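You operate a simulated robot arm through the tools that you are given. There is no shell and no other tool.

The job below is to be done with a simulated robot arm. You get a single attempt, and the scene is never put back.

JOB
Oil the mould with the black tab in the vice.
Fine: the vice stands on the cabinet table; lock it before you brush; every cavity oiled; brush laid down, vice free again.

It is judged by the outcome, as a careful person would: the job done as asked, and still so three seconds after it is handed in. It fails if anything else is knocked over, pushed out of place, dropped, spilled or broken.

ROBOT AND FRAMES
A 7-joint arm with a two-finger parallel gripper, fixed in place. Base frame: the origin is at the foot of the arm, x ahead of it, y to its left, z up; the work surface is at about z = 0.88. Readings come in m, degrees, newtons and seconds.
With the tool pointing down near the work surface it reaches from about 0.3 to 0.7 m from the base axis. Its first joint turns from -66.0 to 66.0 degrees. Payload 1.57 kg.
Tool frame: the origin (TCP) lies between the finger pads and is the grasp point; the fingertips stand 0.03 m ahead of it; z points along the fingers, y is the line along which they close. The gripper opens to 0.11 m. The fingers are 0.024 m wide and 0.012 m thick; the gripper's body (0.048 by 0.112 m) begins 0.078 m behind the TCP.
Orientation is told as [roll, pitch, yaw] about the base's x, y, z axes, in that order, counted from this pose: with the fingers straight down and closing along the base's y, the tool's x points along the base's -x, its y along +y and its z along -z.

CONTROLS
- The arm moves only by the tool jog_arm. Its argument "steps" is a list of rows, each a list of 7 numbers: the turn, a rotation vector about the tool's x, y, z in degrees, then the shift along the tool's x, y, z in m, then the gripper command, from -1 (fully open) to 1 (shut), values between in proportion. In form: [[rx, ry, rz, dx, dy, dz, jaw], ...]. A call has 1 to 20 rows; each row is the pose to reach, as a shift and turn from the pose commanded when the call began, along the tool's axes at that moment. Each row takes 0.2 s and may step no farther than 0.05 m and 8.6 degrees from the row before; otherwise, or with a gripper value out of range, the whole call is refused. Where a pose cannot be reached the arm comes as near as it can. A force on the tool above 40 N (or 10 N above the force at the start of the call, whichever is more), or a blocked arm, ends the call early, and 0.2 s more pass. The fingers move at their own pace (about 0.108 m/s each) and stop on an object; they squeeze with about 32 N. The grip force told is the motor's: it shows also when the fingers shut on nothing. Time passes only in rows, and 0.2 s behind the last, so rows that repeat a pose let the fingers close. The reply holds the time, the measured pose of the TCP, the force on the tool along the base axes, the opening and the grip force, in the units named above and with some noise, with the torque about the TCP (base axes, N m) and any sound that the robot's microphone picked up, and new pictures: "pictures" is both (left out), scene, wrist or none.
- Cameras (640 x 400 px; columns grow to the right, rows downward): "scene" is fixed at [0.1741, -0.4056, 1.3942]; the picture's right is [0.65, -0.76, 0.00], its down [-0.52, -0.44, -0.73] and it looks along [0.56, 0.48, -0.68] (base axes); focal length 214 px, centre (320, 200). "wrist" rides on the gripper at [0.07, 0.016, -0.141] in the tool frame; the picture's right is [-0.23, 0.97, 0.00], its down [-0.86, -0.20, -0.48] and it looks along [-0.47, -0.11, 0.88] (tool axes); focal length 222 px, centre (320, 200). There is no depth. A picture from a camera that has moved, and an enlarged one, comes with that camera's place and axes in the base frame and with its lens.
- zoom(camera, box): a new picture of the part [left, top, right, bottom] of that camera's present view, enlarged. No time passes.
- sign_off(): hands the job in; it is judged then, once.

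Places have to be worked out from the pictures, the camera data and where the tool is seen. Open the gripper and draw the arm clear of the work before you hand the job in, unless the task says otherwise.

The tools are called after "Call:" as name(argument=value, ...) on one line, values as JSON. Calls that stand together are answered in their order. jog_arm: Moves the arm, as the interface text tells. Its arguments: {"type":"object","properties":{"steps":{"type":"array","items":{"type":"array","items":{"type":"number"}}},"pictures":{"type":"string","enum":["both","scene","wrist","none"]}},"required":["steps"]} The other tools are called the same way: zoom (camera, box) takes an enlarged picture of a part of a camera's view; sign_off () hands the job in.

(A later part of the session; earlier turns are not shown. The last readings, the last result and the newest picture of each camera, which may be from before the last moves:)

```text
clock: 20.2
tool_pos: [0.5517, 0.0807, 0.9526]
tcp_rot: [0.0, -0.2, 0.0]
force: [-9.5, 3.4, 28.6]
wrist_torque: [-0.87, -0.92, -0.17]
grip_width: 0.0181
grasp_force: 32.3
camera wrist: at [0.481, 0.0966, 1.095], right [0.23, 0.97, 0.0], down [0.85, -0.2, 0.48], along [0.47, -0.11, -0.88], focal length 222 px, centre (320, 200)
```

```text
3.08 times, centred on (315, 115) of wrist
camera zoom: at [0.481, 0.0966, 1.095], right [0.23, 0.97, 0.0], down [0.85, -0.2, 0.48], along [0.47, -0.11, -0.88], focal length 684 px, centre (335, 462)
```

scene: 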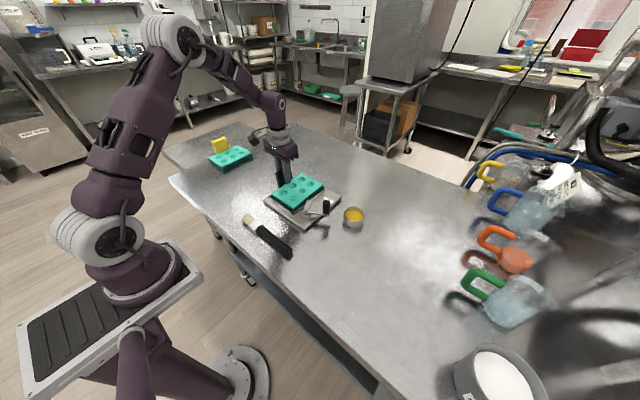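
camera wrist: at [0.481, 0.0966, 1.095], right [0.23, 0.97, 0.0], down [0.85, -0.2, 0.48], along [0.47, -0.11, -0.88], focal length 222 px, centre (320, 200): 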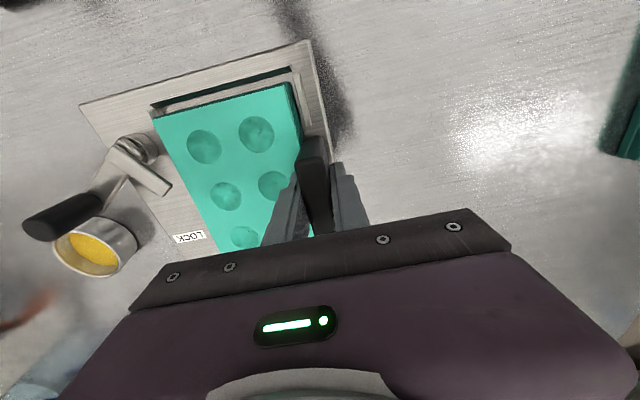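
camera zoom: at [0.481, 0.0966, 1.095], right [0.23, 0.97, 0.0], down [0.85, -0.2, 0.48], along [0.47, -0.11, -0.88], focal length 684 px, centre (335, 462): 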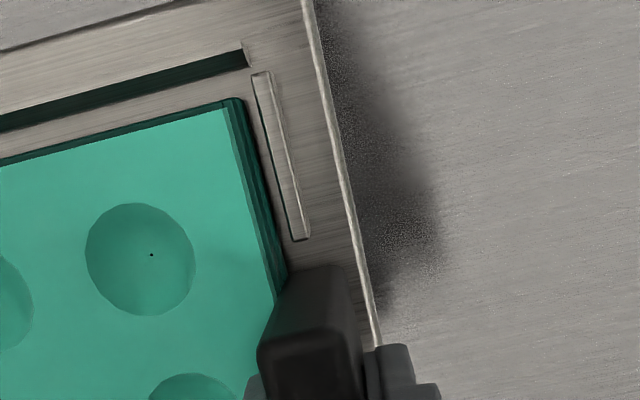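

There is about a 10 mm gap at the x-min wall while the mould sits over the x-max wall. I'll raise it slightly, shift it −5.5 mm in x and +2.5 mm in y, and look again.

Call:
jog_arm(steps=[[0, 0, 0, 0, 0, -0.006, 1], [0, 0, 0, 0, 0, -0.01, 1], [0, 0, 0, 0.003, 0.0015, -0.01, 1], [0, 0, 0, 0.0055, 0.0025, -0.01, 1], [0, 0, 0, 0.0055, 0.0025, -0.01, 1]], pictures="both")

Call:
zoom(camera="scene", box=[262, 165, 347, 225])

Call:
zoom(camera="wrist", box=[130, 50, 350, 190])

```text
clock: 21.4
tool_pos: [0.5478, 0.0826, 0.9619]
tcp_rot: [0.0, 0.1, -0.1]
force: [0.8, 0.0, -1.0]
wrist_torque: [0.06, 0.01, 0.03]
grip_width: 0.0175
grasp_force: 31.7
camera wrist: at [0.476, 0.0988, 1.1046], right [0.23, 0.97, 0.0], down [0.86, -0.2, 0.48], along [0.47, -0.11, -0.88], focal length 222 px, centre (320, 200)
```

scene: 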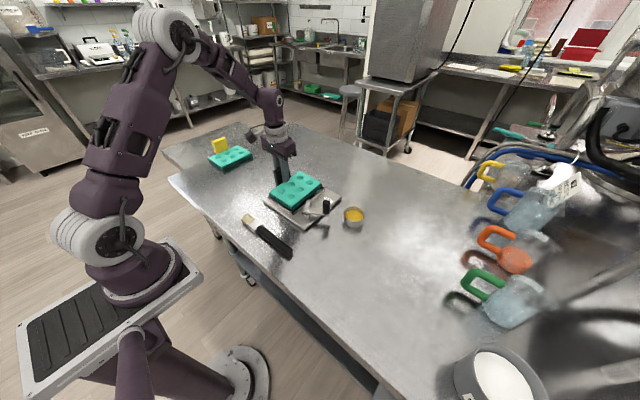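
wrist: 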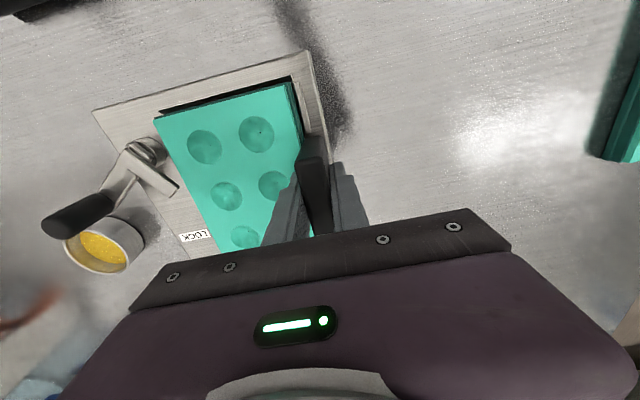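

```text
6.67 times, centred on (304, 195) of scene
camera zoom: at [0.1741, -0.4056, 1.3942], right [0.65, -0.76, 0.0], down [-0.52, -0.44, -0.73], along [0.56, 0.48, -0.68], focal length 1430 px, centre (423, 233)
```

zoom: 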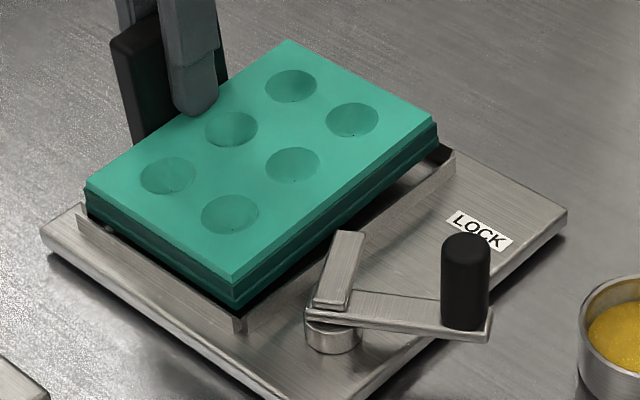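

```text
2.86 times, centred on (240, 120) of wrist
camera zoom: at [0.476, 0.0988, 1.1046], right [0.23, 0.97, 0.0], down [0.86, -0.2, 0.48], along [0.47, -0.11, -0.88], focal length 635 px, centre (549, 429)
```

zoom: 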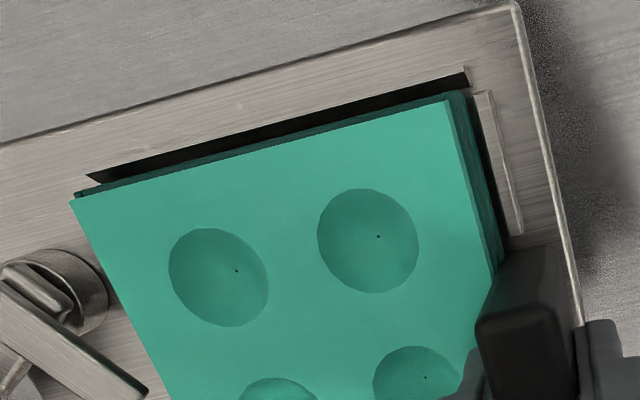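

There is no contact now. I'll zoom tightly on the corners to gauge the clearances on every side before lowering again.

Call:
zoom(camera="scene", box=[280, 195, 312, 220])

Call:
zoom(camera="scene", box=[305, 172, 345, 200])

Call:
zoom(camera="scene", box=[262, 180, 302, 208])

```text
16.00 times, centred on (296, 208) of scene
camera zoom: at [0.1741, -0.4056, 1.3942], right [0.65, -0.76, 0.0], down [-0.52, -0.44, -0.73], along [0.56, 0.48, -0.68], focal length 3432 px, centre (704, 80)
```

zoom: 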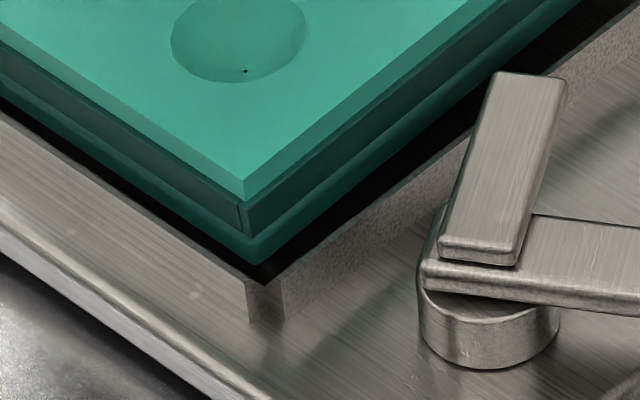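

```text
14.29 times, centred on (325, 186) of scene
camera zoom: at [0.1741, -0.4056, 1.3942], right [0.65, -0.76, 0.0], down [-0.52, -0.44, -0.73], along [0.56, 0.48, -0.68], focal length 3064 px, centre (249, 400)
```

zoom: 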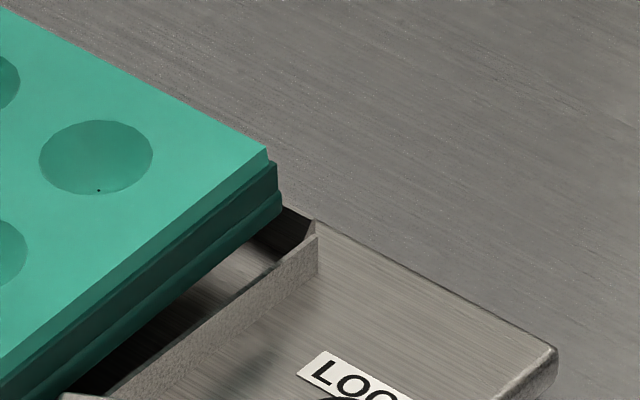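

```text
14.29 times, centred on (282, 194) of scene
camera zoom: at [0.1741, -0.4056, 1.3942], right [0.65, -0.76, 0.0], down [-0.52, -0.44, -0.73], along [0.56, 0.48, -0.68], focal length 3064 px, centre (863, 286)
```

zoom: 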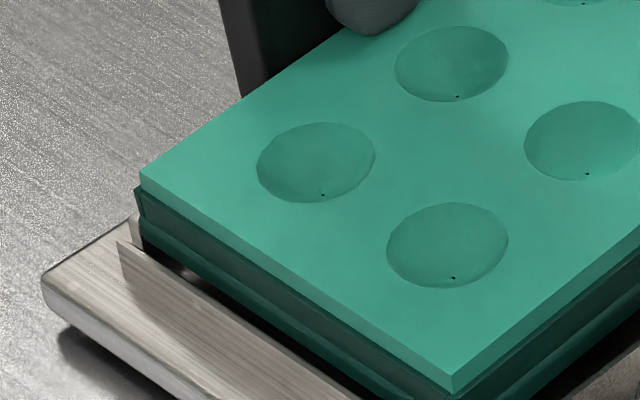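

Comparing corner heights, the earlier contact pitched the mould about 4–5° in the grip, with its x-max end up. I'll raise it slightly and turn the tool about +4.5° around the closing axis to level it again.

Call:
jog_arm(steps=[[0, 0, 0, 0, 0, -0.004, 1], [0, 0, 0, 0, 0, -0.008, 1], [0, 1.5, 0, 0, 0, -0.008, 1], [0, 3, 0, 0, 0, -0.008, 1], [0, 4.5, 0, 0, 0, -0.008, 1], [0, 4.5, 0, 0, 0, -0.008, 1]], pictures="both")

Call:
zoom(camera="scene", box=[262, 165, 347, 225])

Call:
zoom(camera="wrist", box=[130, 50, 350, 190])

```text
clock: 22.8
tool_pos: [0.5465, 0.0817, 0.9701]
tcp_rot: [0.0, 4.4, 0.0]
force: [0.1, 0.0, -2.2]
wrist_torque: [0.07, -0.03, 0.03]
grip_width: 0.0175
grasp_force: 32.1
camera wrist: at [0.4876, 0.0989, 1.1176], right [0.23, 0.97, -0.02], down [0.89, -0.2, 0.41], along [0.4, -0.11, -0.91], focal length 222 px, centre (320, 200)
```

scene: 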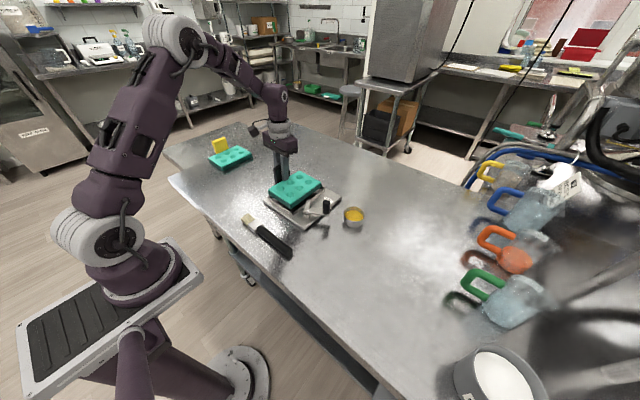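
wrist: 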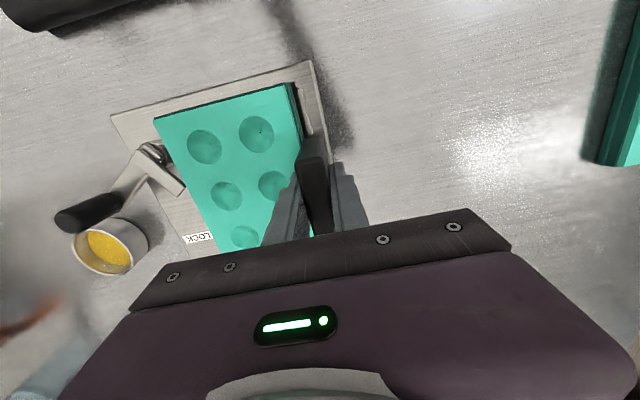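

```text
6.67 times, centred on (304, 195) of scene
camera zoom: at [0.1741, -0.4056, 1.3942], right [0.65, -0.76, 0.0], down [-0.52, -0.44, -0.73], along [0.56, 0.48, -0.68], focal length 1430 px, centre (423, 233)
```

zoom: 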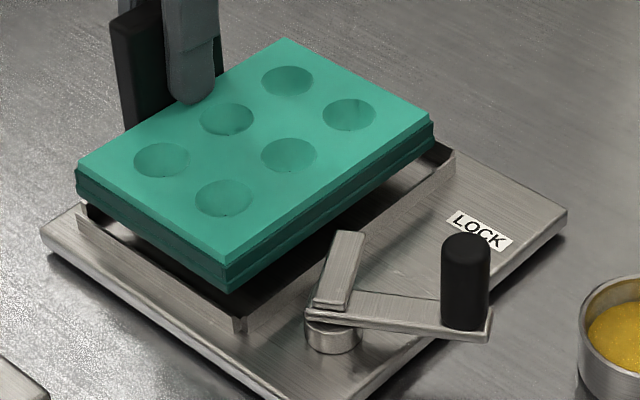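

```text
2.86 times, centred on (240, 120) of wrist
camera zoom: at [0.4876, 0.0989, 1.1176], right [0.23, 0.97, -0.02], down [0.89, -0.2, 0.41], along [0.4, -0.11, -0.91], focal length 635 px, centre (549, 429)
```

zoom: 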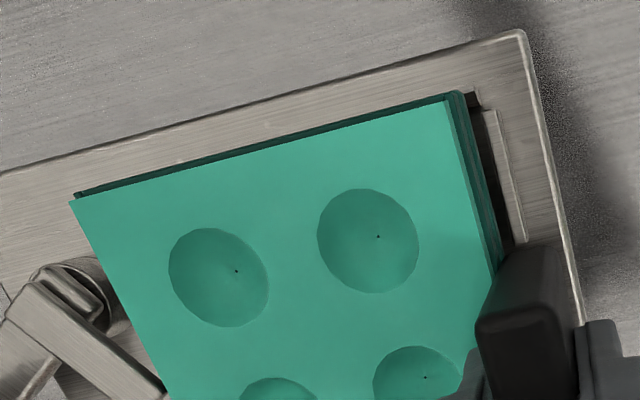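

The mould is level again. I'll zoom tightly on the corners once more to check the alignment to the walls.

Call:
zoom(camera="scene", box=[280, 195, 312, 220])

Call:
zoom(camera="scene", box=[305, 172, 345, 200])

Call:
zoom(camera="scene", box=[262, 180, 302, 208])

```text
16.00 times, centred on (296, 208) of scene
camera zoom: at [0.1741, -0.4056, 1.3942], right [0.65, -0.76, 0.0], down [-0.52, -0.44, -0.73], along [0.56, 0.48, -0.68], focal length 3432 px, centre (704, 80)
```

zoom: 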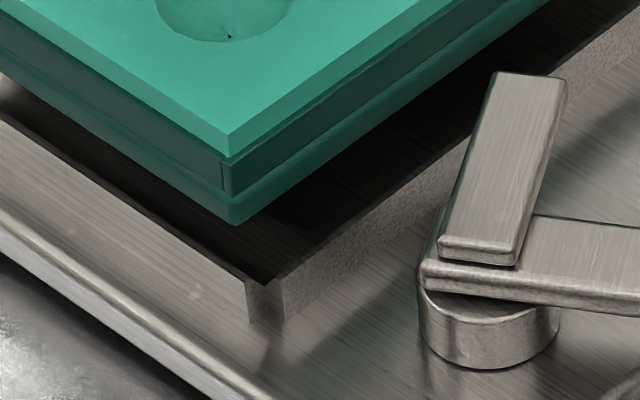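

```text
14.29 times, centred on (325, 186) of scene
camera zoom: at [0.1741, -0.4056, 1.3942], right [0.65, -0.76, 0.0], down [-0.52, -0.44, -0.73], along [0.56, 0.48, -0.68], focal length 3064 px, centre (249, 400)
```

zoom: 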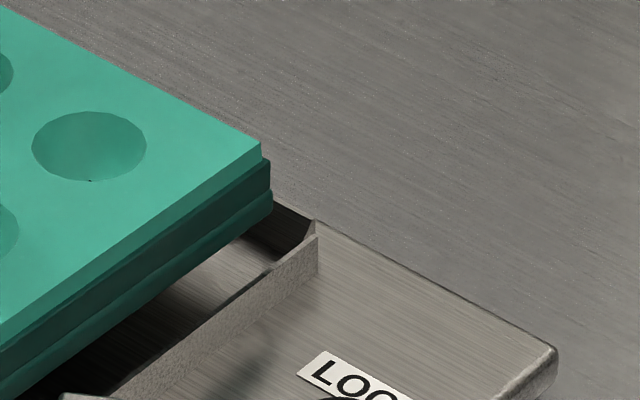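

```text
14.29 times, centred on (282, 194) of scene
camera zoom: at [0.1741, -0.4056, 1.3942], right [0.65, -0.76, 0.0], down [-0.52, -0.44, -0.73], along [0.56, 0.48, -0.68], focal length 3064 px, centre (863, 286)
```

zoom: 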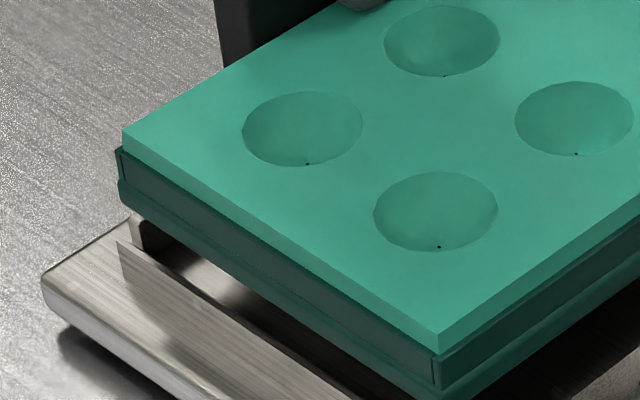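

Putting the corner measurements together, the mould bottom is about 6 mm above the wall tops. It needs about +2 mm in x and −1.5 mm in y to be centred. I'll apply that and lower until just below the wall tops, checking force.

Call:
jog_arm(steps=[[0, 0, 0, -0.002, -0.0015, -0.0002, 1], [0, 0, 0, -0.0022, -0.0015, 0.0025, 1], [0, 0, 0, -0.0024, -0.0015, 0.005, 1], [0, 0, 0, -0.0026, -0.0015, 0.0075, 1], [0, 0, 0, -0.0027, -0.0015, 0.009, 1]], pictures="both")

Call:
zoom(camera="scene", box=[262, 165, 347, 225])

Call:
zoom(camera="wrist", box=[130, 50, 350, 190])

```text
clock: 24.0
tool_pos: [0.5492, 0.0811, 0.9618]
tcp_rot: [0.0, 4.6, 0.0]
force: [-0.9, 0.4, -0.7]
wrist_torque: [0.02, -0.02, 0.02]
grip_width: 0.0176
grasp_force: 32.2
camera wrist: at [0.4896, 0.0973, 1.1087], right [0.23, 0.97, -0.02], down [0.89, -0.2, 0.41], along [0.4, -0.11, -0.91], focal length 222 px, centre (320, 200)
```

scene: 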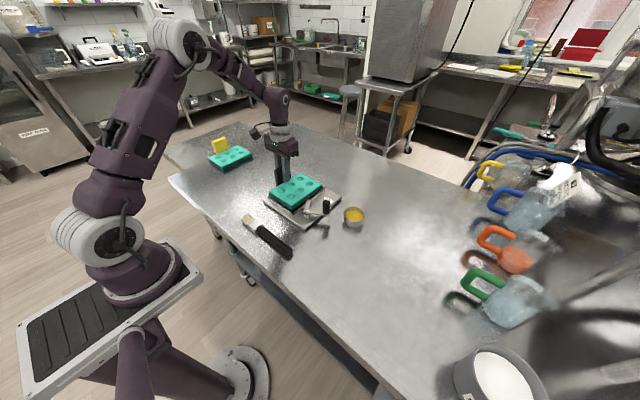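
wrist: 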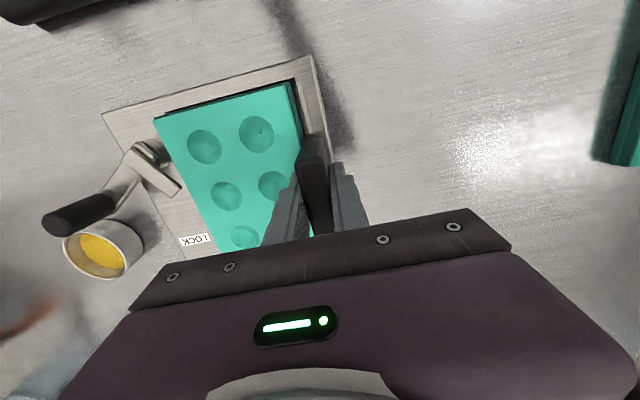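

```text
6.67 times, centred on (304, 195) of scene
camera zoom: at [0.1741, -0.4056, 1.3942], right [0.65, -0.76, 0.0], down [-0.52, -0.44, -0.73], along [0.56, 0.48, -0.68], focal length 1430 px, centre (423, 233)
```

zoom: 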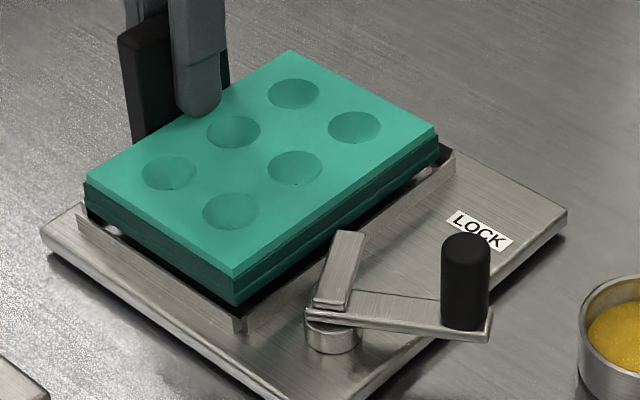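

```text
2.86 times, centred on (240, 120) of wrist
camera zoom: at [0.4896, 0.0973, 1.1087], right [0.23, 0.97, -0.02], down [0.89, -0.2, 0.41], along [0.4, -0.11, -0.91], focal length 635 px, centre (549, 429)
```

zoom: 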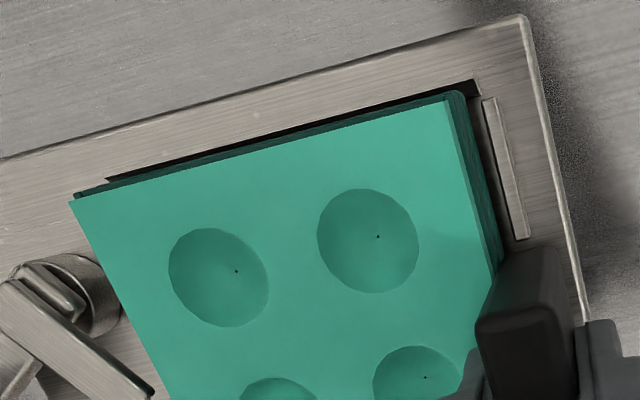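

No contact yet, and small dark gaps are visible on the x-min and y-max sides. I'll lower a few more millimetres and watch for contact.

Call:
jog_arm(steps=[[0, 0, 0, -0.0001, 0, 0.0015, 1], [0, 0, 0, -0.0002, 0, 0.003, 1], [0, 0, 0, -0.0003, 0, 0.004, 1]], pictures="scene")

Call:
zoom(camera="scene", box=[262, 165, 347, 225])

```text
clock: 24.8
tool_pos: [0.5498, 0.0806, 0.9571]
tcp_rot: [0.0, 4.5, 0.0]
force: [0.9, 0.2, -1.5]
wrist_torque: [0.06, -0.01, -0.01]
grip_width: 0.0178
grasp_force: 32.0
```

scene: 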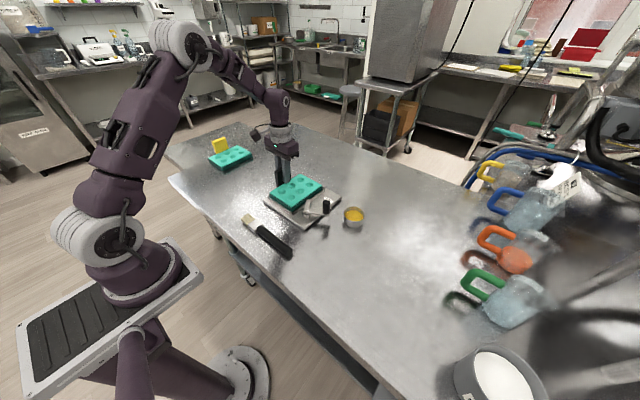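

```text
6.67 times, centred on (304, 195) of scene
camera zoom: at [0.1741, -0.4056, 1.3942], right [0.65, -0.76, 0.0], down [-0.52, -0.44, -0.73], along [0.56, 0.48, -0.68], focal length 1430 px, centre (423, 233)
```

zoom: 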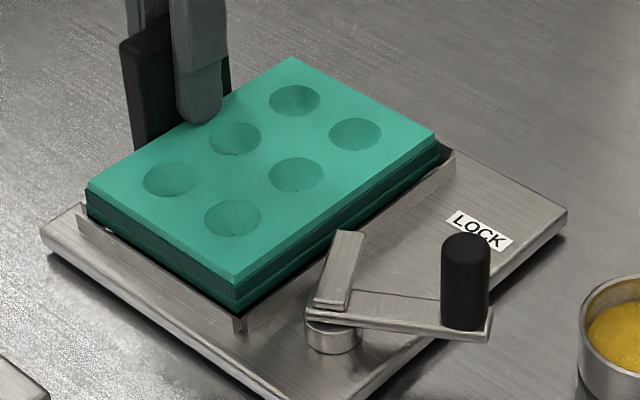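

Still free of contact, and the mould appears to be entering the pocket. I'll continue down gently.

Call:
jog_arm(steps=[[0, 0, 0, -0.0001, 0, 0.0015, 1], [0, 0, 0, -0.0002, 0, 0.003, 1], [0, 0, 0, -0.0003, 0, 0.004, 1]], pictures="both")

Call:
zoom(camera="scene", box=[262, 165, 347, 225])

Call:
zoom(camera="wrist", box=[130, 50, 350, 190])

```text
clock: 25.6
tool_pos: [0.5506, 0.0808, 0.9535]
tcp_rot: [0.0, 4.3, 0.0]
force: [8.2, -0.6, 16.3]
wrist_torque: [-0.19, 0.87, 0.08]
grip_width: 0.0176
grasp_force: 32.1
camera wrist: at [0.49, 0.0971, 1.1011], right [0.23, 0.97, -0.02], down [0.89, -0.2, 0.41], along [0.4, -0.11, -0.91], focal length 222 px, centre (320, 200)
```

scene: 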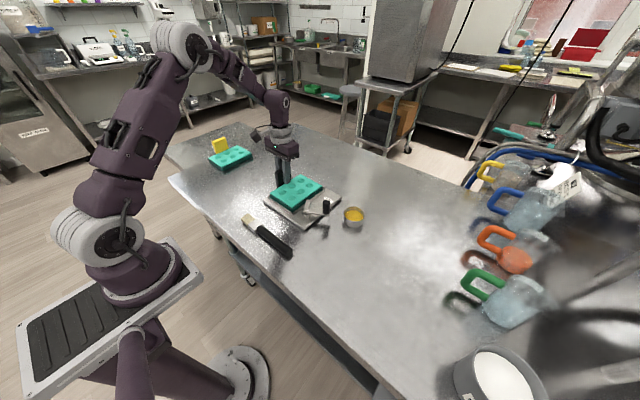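
wrist: 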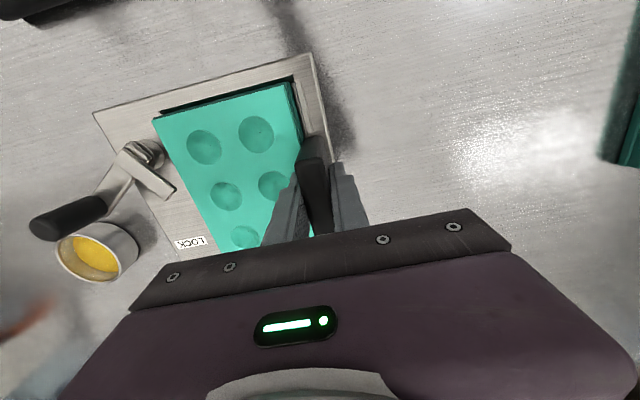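

```text
6.67 times, centred on (304, 195) of scene
camera zoom: at [0.1741, -0.4056, 1.3942], right [0.65, -0.76, 0.0], down [-0.52, -0.44, -0.73], along [0.56, 0.48, -0.68], focal length 1430 px, centre (423, 233)
```

zoom: 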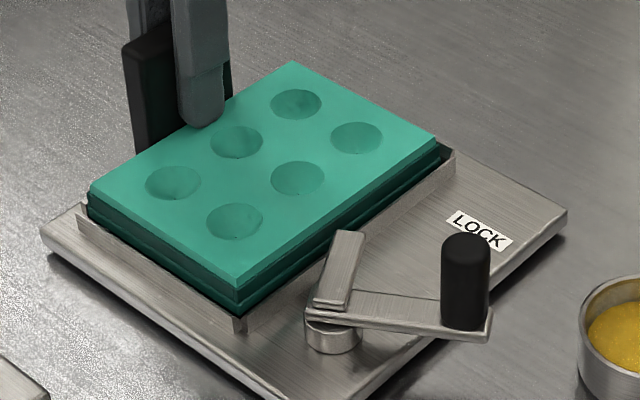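

```text
2.86 times, centred on (240, 120) of wrist
camera zoom: at [0.49, 0.0971, 1.1011], right [0.23, 0.97, -0.02], down [0.89, -0.2, 0.41], along [0.4, -0.11, -0.91], focal length 635 px, centre (549, 429)
```

zoom: 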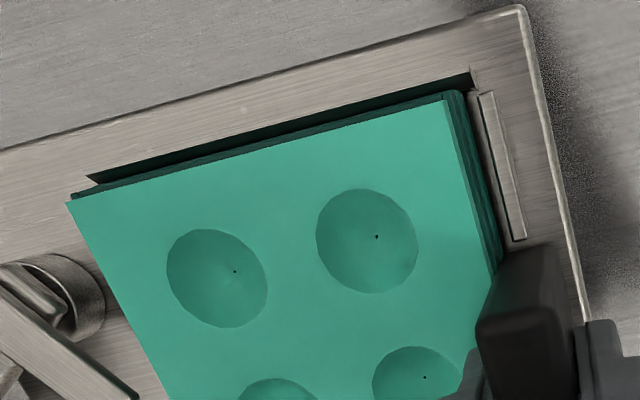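

There is contact at the x-min end now (16 N up). I'll look at the corners at high zoom to see whether the mould is on the wall or on the pocket floor.

Call:
zoom(camera="scene", box=[280, 195, 312, 220])

Call:
zoom(camera="scene", box=[305, 172, 345, 200])

Call:
zoom(camera="scene", box=[262, 185, 294, 210])

Call:
zoom(camera="wrist", box=[250, 50, 350, 150])

```text
16.00 times, centred on (296, 208) of scene
camera zoom: at [0.1741, -0.4056, 1.3942], right [0.65, -0.76, 0.0], down [-0.52, -0.44, -0.73], along [0.56, 0.48, -0.68], focal length 3432 px, centre (704, 80)
```

zoom: 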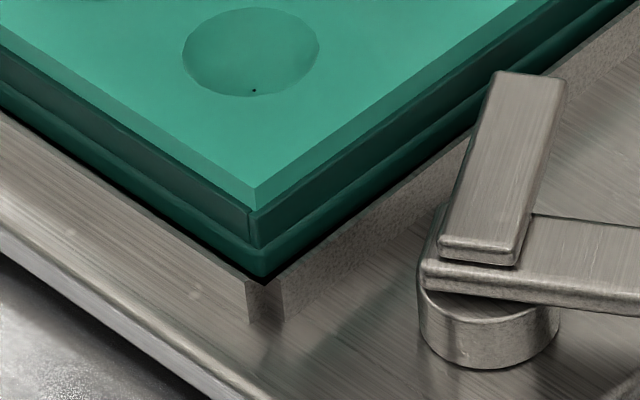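

```text
14.29 times, centred on (325, 186) of scene
camera zoom: at [0.1741, -0.4056, 1.3942], right [0.65, -0.76, 0.0], down [-0.52, -0.44, -0.73], along [0.56, 0.48, -0.68], focal length 3064 px, centre (249, 400)
```

zoom: 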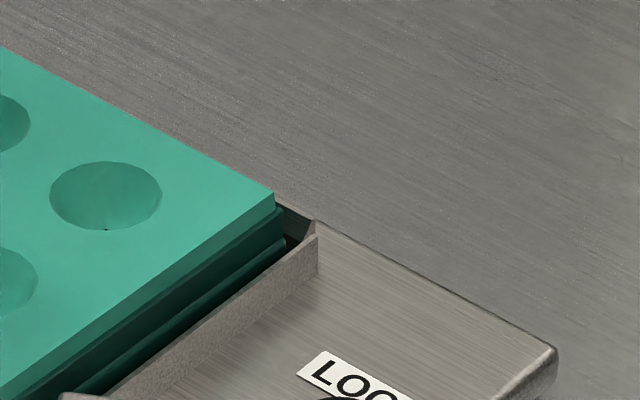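

```text
16.00 times, centred on (278, 198) of scene
camera zoom: at [0.1741, -0.4056, 1.3942], right [0.65, -0.76, 0.0], down [-0.52, -0.44, -0.73], along [0.56, 0.48, -0.68], focal length 3432 px, centre (992, 240)
```

zoom: 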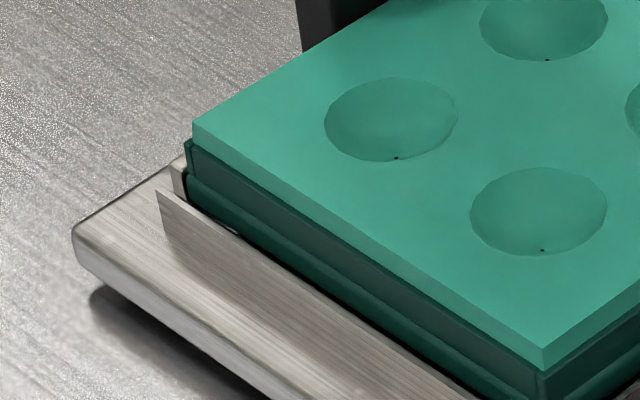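

```text
4.00 times, centred on (300, 100) of wrist
camera zoom: at [0.49, 0.0971, 1.1011], right [0.23, 0.97, -0.02], down [0.89, -0.2, 0.41], along [0.4, -0.11, -0.91], focal length 888 px, centre (400, 600)
```

zoom: 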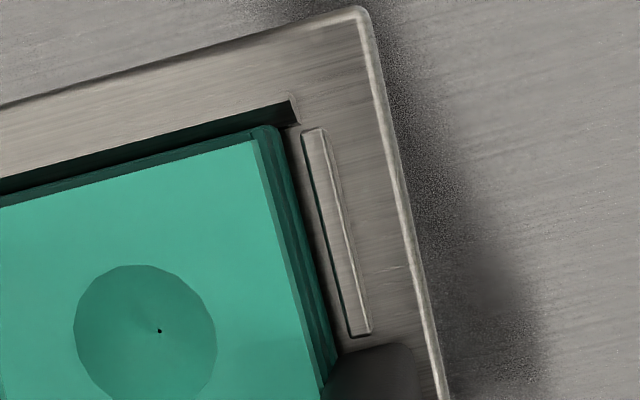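

Clearances look visible on all sides, yet the contact computes to the (x-min, y-max) corner. I'll look at that corner more closely.

Call:
zoom(camera="scene", box=[266, 186, 282, 198])

Call:
zoom(camera="wrist", box=[300, 65, 332, 90])

Call:
zoom(camera="wrist", box=[145, 85, 195, 125])

```text
16.00 times, centred on (274, 192) of scene
camera zoom: at [0.1741, -0.4056, 1.3942], right [0.65, -0.76, 0.0], down [-0.52, -0.44, -0.73], along [0.56, 0.48, -0.68], focal length 3432 px, centre (1056, 328)
```

zoom: 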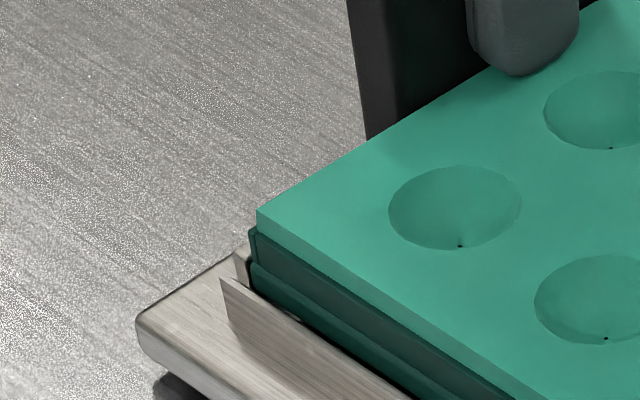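

```text
16.00 times, centred on (316, 78) of wrist
camera zoom: at [0.49, 0.0971, 1.1011], right [0.23, 0.97, -0.02], down [0.89, -0.2, 0.41], along [0.4, -0.11, -0.91], focal length 3554 px, centre (384, 2160)
```

zoom: 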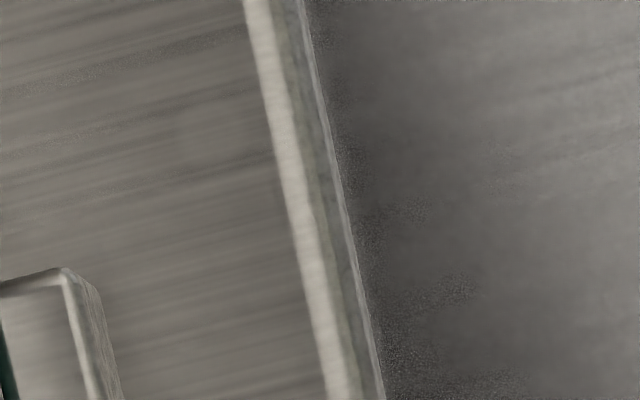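

```text
10.00 times, centred on (170, 105) of wrist
camera zoom: at [0.49, 0.0971, 1.1011], right [0.23, 0.97, -0.02], down [0.89, -0.2, 0.41], along [0.4, -0.11, -0.91], focal length 2221 px, centre (1820, 1150)
```

zoom: 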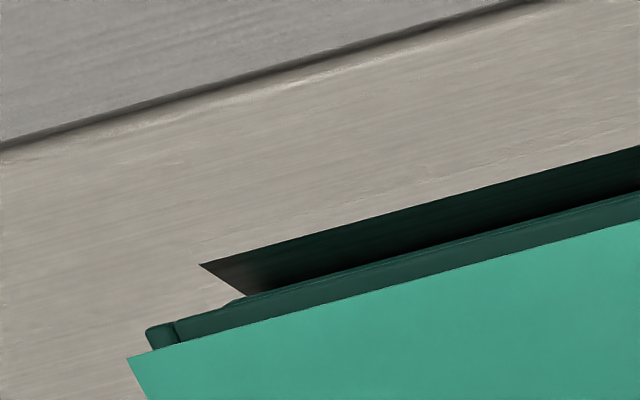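

The walls look flared, like a funnel, so the mould corner is riding on the sloped x-min wall, which explains the +x push. I'll relieve the pressure, shift +1.5 mm in x, and go down again in small steps.

Call:
jog_arm(steps=[[0, 0, 0, 0, 0, -0.003, 1], [0, 0, 0, -0.0015, 0, -0.003, 1], [0, 0, 0, -0.0016, 0, -0.0015, 1], [0, 0, 0, -0.0017, 0, -0.0005, 1]], pictures="none")

```text
clock: 26.6
tool_pos: [0.55, 0.0803, 0.9531]
tcp_rot: [0.1, 4.6, 0.0]
force: [0.5, 1.5, 1.1]
wrist_torque: [0.07, 0.07, -0.05]
grip_width: 0.0177
grasp_force: 31.7
```

The force dropped to nearly nothing at the same height. I'll continue descending in 1 mm steps.

Call:
jog_arm(steps=[[0, 0, 0, -0.0001, 0, 0.0008, 1], [0, 0, 0, -0.0002, 0, 0.0015, 1]], pictures="none")

```text
clock: 27.2
tool_pos: [0.5509, 0.0795, 0.9513]
tcp_rot: [0.0, 4.5, 0.0]
force: [1.3, 0.3, -2.2]
wrist_torque: [0.09, 0.09, 0.02]
grip_width: 0.0173
grasp_force: 32.2
```

No contact now at z 0.951, so I'll keep going.

Call:
jog_arm(steps=[[0, 0, 0, -0.0001, 0, 0.001, 1], [0, 0, 0, -0.0002, 0, 0.002, 1]], pictures="none")

```text
clock: 27.8
tool_pos: [0.5501, 0.0808, 0.9503]
tcp_rot: [0.0, 4.5, 0.0]
force: [-4.8, 0.7, 10.9]
wrist_torque: [-0.38, -0.59, -0.11]
grip_width: 0.0176
grasp_force: 31.6
```

There is light contact again (about 11 N), this time toward x-max. I'll take pictures to see how deep the mould sits.

Call:
zoom(camera="scene", box=[262, 165, 347, 225])

Call:
zoom(camera="scene", box=[280, 195, 312, 220])

Call:
zoom(camera="scene", box=[305, 172, 345, 200])

Call:
zoom(camera="scene", box=[262, 185, 294, 210])

Call:
zoom(camera="wrist", box=[130, 50, 350, 190])

```text
6.67 times, centred on (304, 195) of scene
camera zoom: at [0.1737, -0.4056, 1.3943], right [0.65, -0.76, 0.0], down [-0.52, -0.44, -0.73], along [0.56, 0.48, -0.68], focal length 1430 px, centre (423, 233)
```

zoom: 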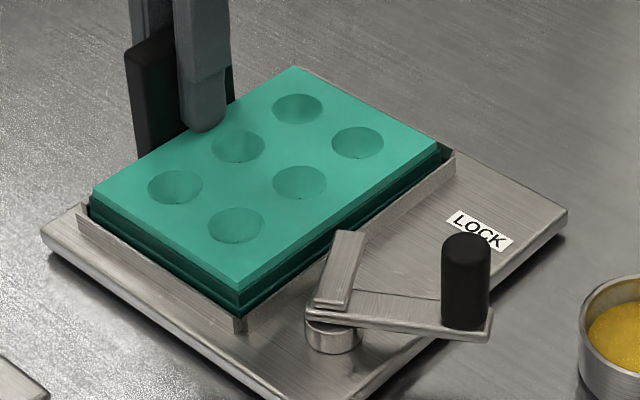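

```text
16.00 times, centred on (296, 208) of scene
camera zoom: at [0.1737, -0.4056, 1.3943], right [0.65, -0.76, 0.0], down [-0.52, -0.44, -0.73], along [0.56, 0.48, -0.68], focal length 3432 px, centre (704, 80)
```

zoom: 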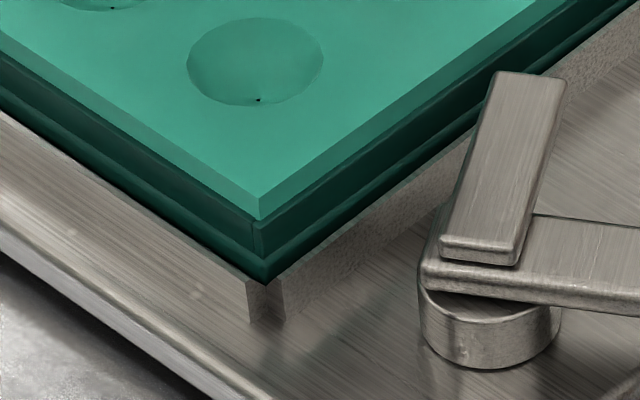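

```text
14.29 times, centred on (325, 186) of scene
camera zoom: at [0.1737, -0.4056, 1.3943], right [0.65, -0.76, 0.0], down [-0.52, -0.44, -0.73], along [0.56, 0.48, -0.68], focal length 3064 px, centre (249, 400)
```

zoom: 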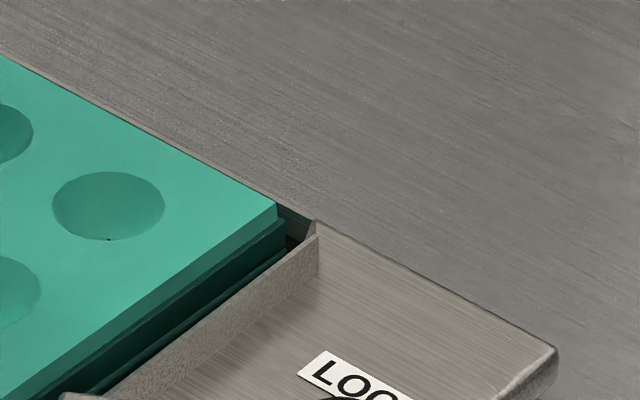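

```text
16.00 times, centred on (278, 198) of scene
camera zoom: at [0.1737, -0.4056, 1.3943], right [0.65, -0.76, 0.0], down [-0.52, -0.44, -0.73], along [0.56, 0.48, -0.68], focal length 3432 px, centre (992, 240)
```

zoom: 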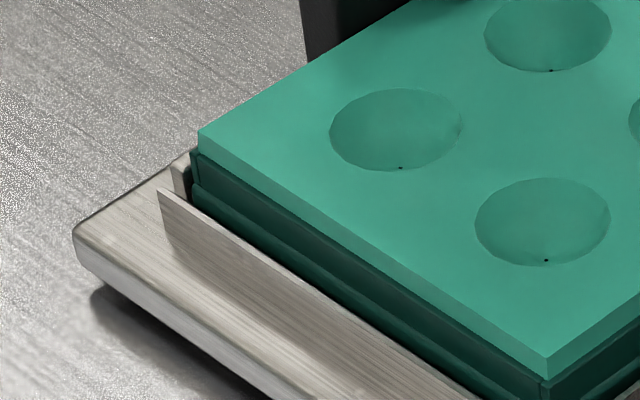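

```text
2.86 times, centred on (240, 120) of wrist
camera zoom: at [0.4912, 0.0972, 1.0979], right [0.23, 0.97, -0.02], down [0.89, -0.2, 0.41], along [0.4, -0.11, -0.91], focal length 635 px, centre (549, 429)
```

zoom: 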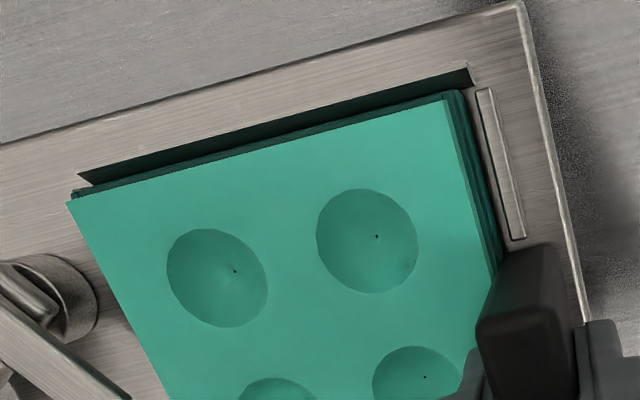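

Corner heights show the mould is well inside the pocket but about 1.6° low at the x-max end, so that edge is touching the floor first. I'll relax the tilt by 1.6° and settle the last few millimetres.

Call:
jog_arm(steps=[[0, -0.8, 0, 0.0003, 0, -0.001, 1], [0, -1.6, 0, 0.0003, 0, -0.001, 1], [0, -1.6, 0, 0.0003, 0, 0.0, 1], [0, -1.6, 0, 0.0002, 0, 0.001, 1]], pictures="none")

```text
clock: 28.8
tool_pos: [0.5511, 0.0811, 0.9479]
tcp_rot: [0.1, 2.9, -0.1]
force: [0.5, 0.7, -0.8]
wrist_torque: [0.06, -0.03, -0.01]
grip_width: 0.0175
grasp_force: 32.1
```

No contact at z 0.948, so I'll carry on down.

Call:
jog_arm(steps=[[0, 0, 0, 0, 0, 0.001, 1], [0, 0, 0, -0.0001, 0, 0.002, 1]], pictures="none")

```text
clock: 29.4
tool_pos: [0.5504, 0.0808, 0.9494]
tcp_rot: [0.0, 2.8, 0.0]
force: [-3.0, 1.7, 29.1]
wrist_torque: [-0.25, 0.64, -0.08]
grip_width: 0.0177
grasp_force: 32.0
```

The force rose to 29 N with the centre of pressure right under the tab, which is what flat seating on the floor should give. I'll ease off the pressure and look.

Call:
jog_arm(steps=[[0, 0, 0, 0, 0, -0.001, 1], [0, 0, 0, 0, 0, -0.0015, 1]], pictures="both")

Call:
zoom(camera="scene", box=[262, 165, 347, 225])

Call:
zoom(camera="wrist", box=[130, 50, 350, 190])

Call:
zoom(camera="scene", box=[280, 195, 312, 220])

Call:
zoom(camera="scene", box=[305, 172, 345, 200])

```text
clock: 30.0
tool_pos: [0.5497, 0.0812, 0.9484]
tcp_rot: [0.0, 2.7, 0.0]
force: [-0.6, 0.3, 15.7]
wrist_torque: [-0.21, -0.85, 0.03]
grip_width: 0.0172
grasp_force: 32.3
camera wrist: at [0.487, 0.0975, 1.0941], right [0.23, 0.97, -0.01], down [0.88, -0.2, 0.44], along [0.42, -0.11, -0.9], focal length 222 px, centre (320, 200)
```

scene: 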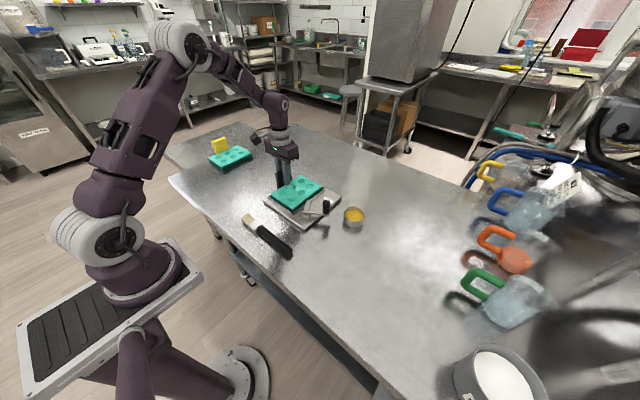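
wrist: 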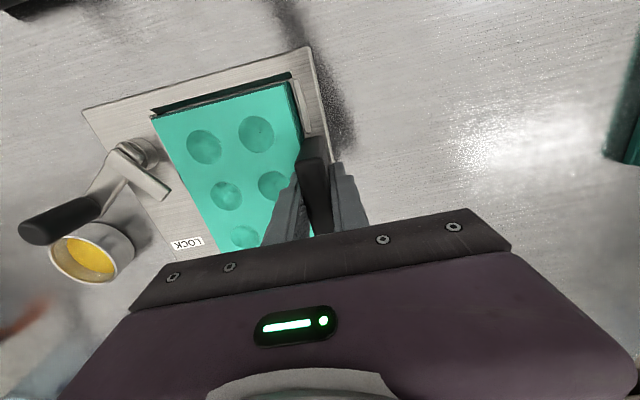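

```text
6.67 times, centred on (304, 195) of scene
camera zoom: at [0.1737, -0.4056, 1.3943], right [0.65, -0.76, 0.0], down [-0.52, -0.44, -0.73], along [0.56, 0.48, -0.68], focal length 1430 px, centre (423, 233)
```

zoom: 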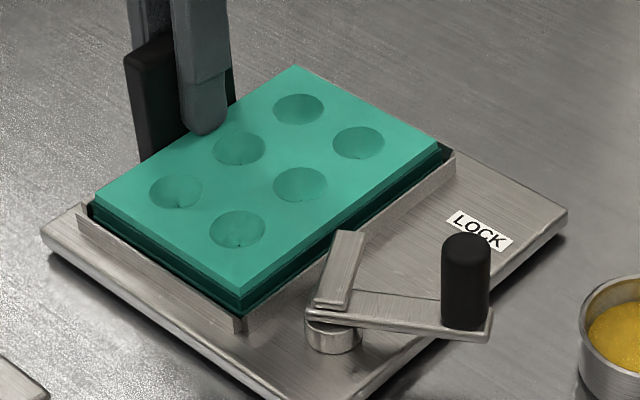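

```text
2.86 times, centred on (240, 120) of wrist
camera zoom: at [0.487, 0.0975, 1.0941], right [0.23, 0.97, -0.01], down [0.88, -0.2, 0.44], along [0.42, -0.11, -0.9], focal length 635 px, centre (549, 429)
```

zoom: 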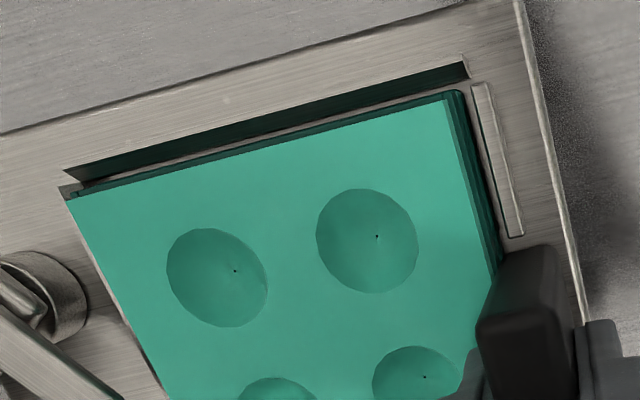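

```text
16.00 times, centred on (296, 208) of scene
camera zoom: at [0.1737, -0.4056, 1.3943], right [0.65, -0.76, 0.0], down [-0.52, -0.44, -0.73], along [0.56, 0.48, -0.68], focal length 3432 px, centre (704, 80)
```

zoom: 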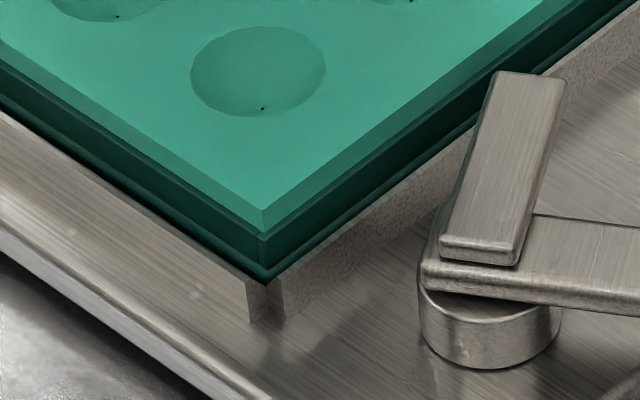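

```text
14.29 times, centred on (325, 186) of scene
camera zoom: at [0.1737, -0.4056, 1.3943], right [0.65, -0.76, 0.0], down [-0.52, -0.44, -0.73], along [0.56, 0.48, -0.68], focal length 3064 px, centre (249, 400)
```

zoom: 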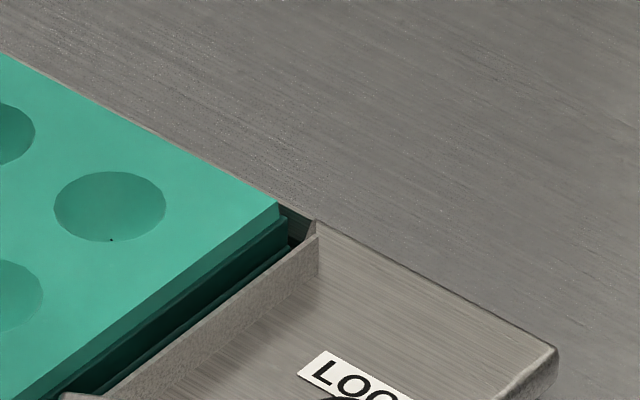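

The mould now sits about 12 mm above its table level, roughly level, with about 6 mm gaps at both x ends and its lower part hidden behind the walls. That means it's on the pocket floor. I'll relieve the remaining pressure and open the fingers slightly.

Call:
jog_arm(steps=[[0, 0, 0, 0, 0, -0.0007, 1], [0, 0, 0, 0, 0, -0.0007, 0.6], [0, 0, 0, 0, 0, -0.0007, 0.45], [0, 0, 0, 0, 0, -0.0007, 0.45]], pictures="both")

Call:
zoom(camera="scene", box=[262, 165, 347, 225])

Call:
zoom(camera="wrist", box=[130, 50, 350, 190])

```text
clock: 31.0
tool_pos: [0.5508, 0.0813, 0.9484]
tcp_rot: [0.0, 3.1, -0.1]
force: [-0.2, 0.0, -0.2]
wrist_torque: [-0.04, -0.05, 0.03]
grip_width: 0.0294
grasp_force: 0.1
camera wrist: at [0.4871, 0.0972, 1.0944], right [0.23, 0.97, -0.01], down [0.88, -0.2, 0.43], along [0.42, -0.11, -0.9], focal length 222 px, centre (320, 200)
```

scene: 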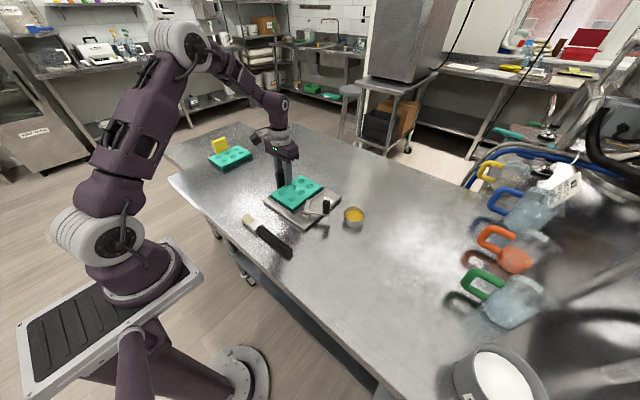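
wrist: 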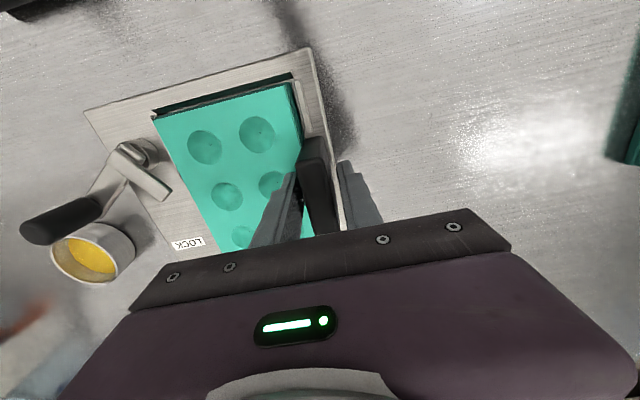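

```text
6.67 times, centred on (304, 195) of scene
camera zoom: at [0.174, -0.4055, 1.3942], right [0.65, -0.76, 0.0], down [-0.52, -0.44, -0.73], along [0.56, 0.48, -0.68], focal length 1430 px, centre (423, 233)
```

zoom: 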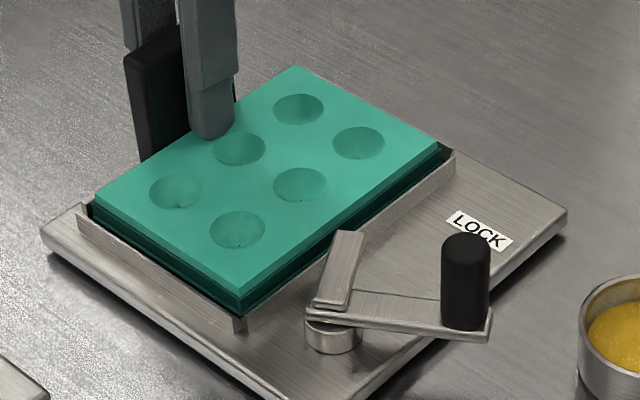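

```text
2.86 times, centred on (240, 120) of wrist
camera zoom: at [0.4871, 0.0972, 1.0944], right [0.23, 0.97, -0.01], down [0.88, -0.2, 0.43], along [0.42, -0.11, -0.9], focal length 635 px, centre (549, 429)
```

zoom: 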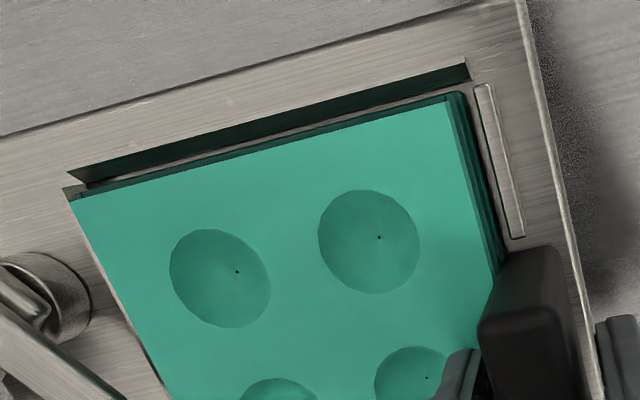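

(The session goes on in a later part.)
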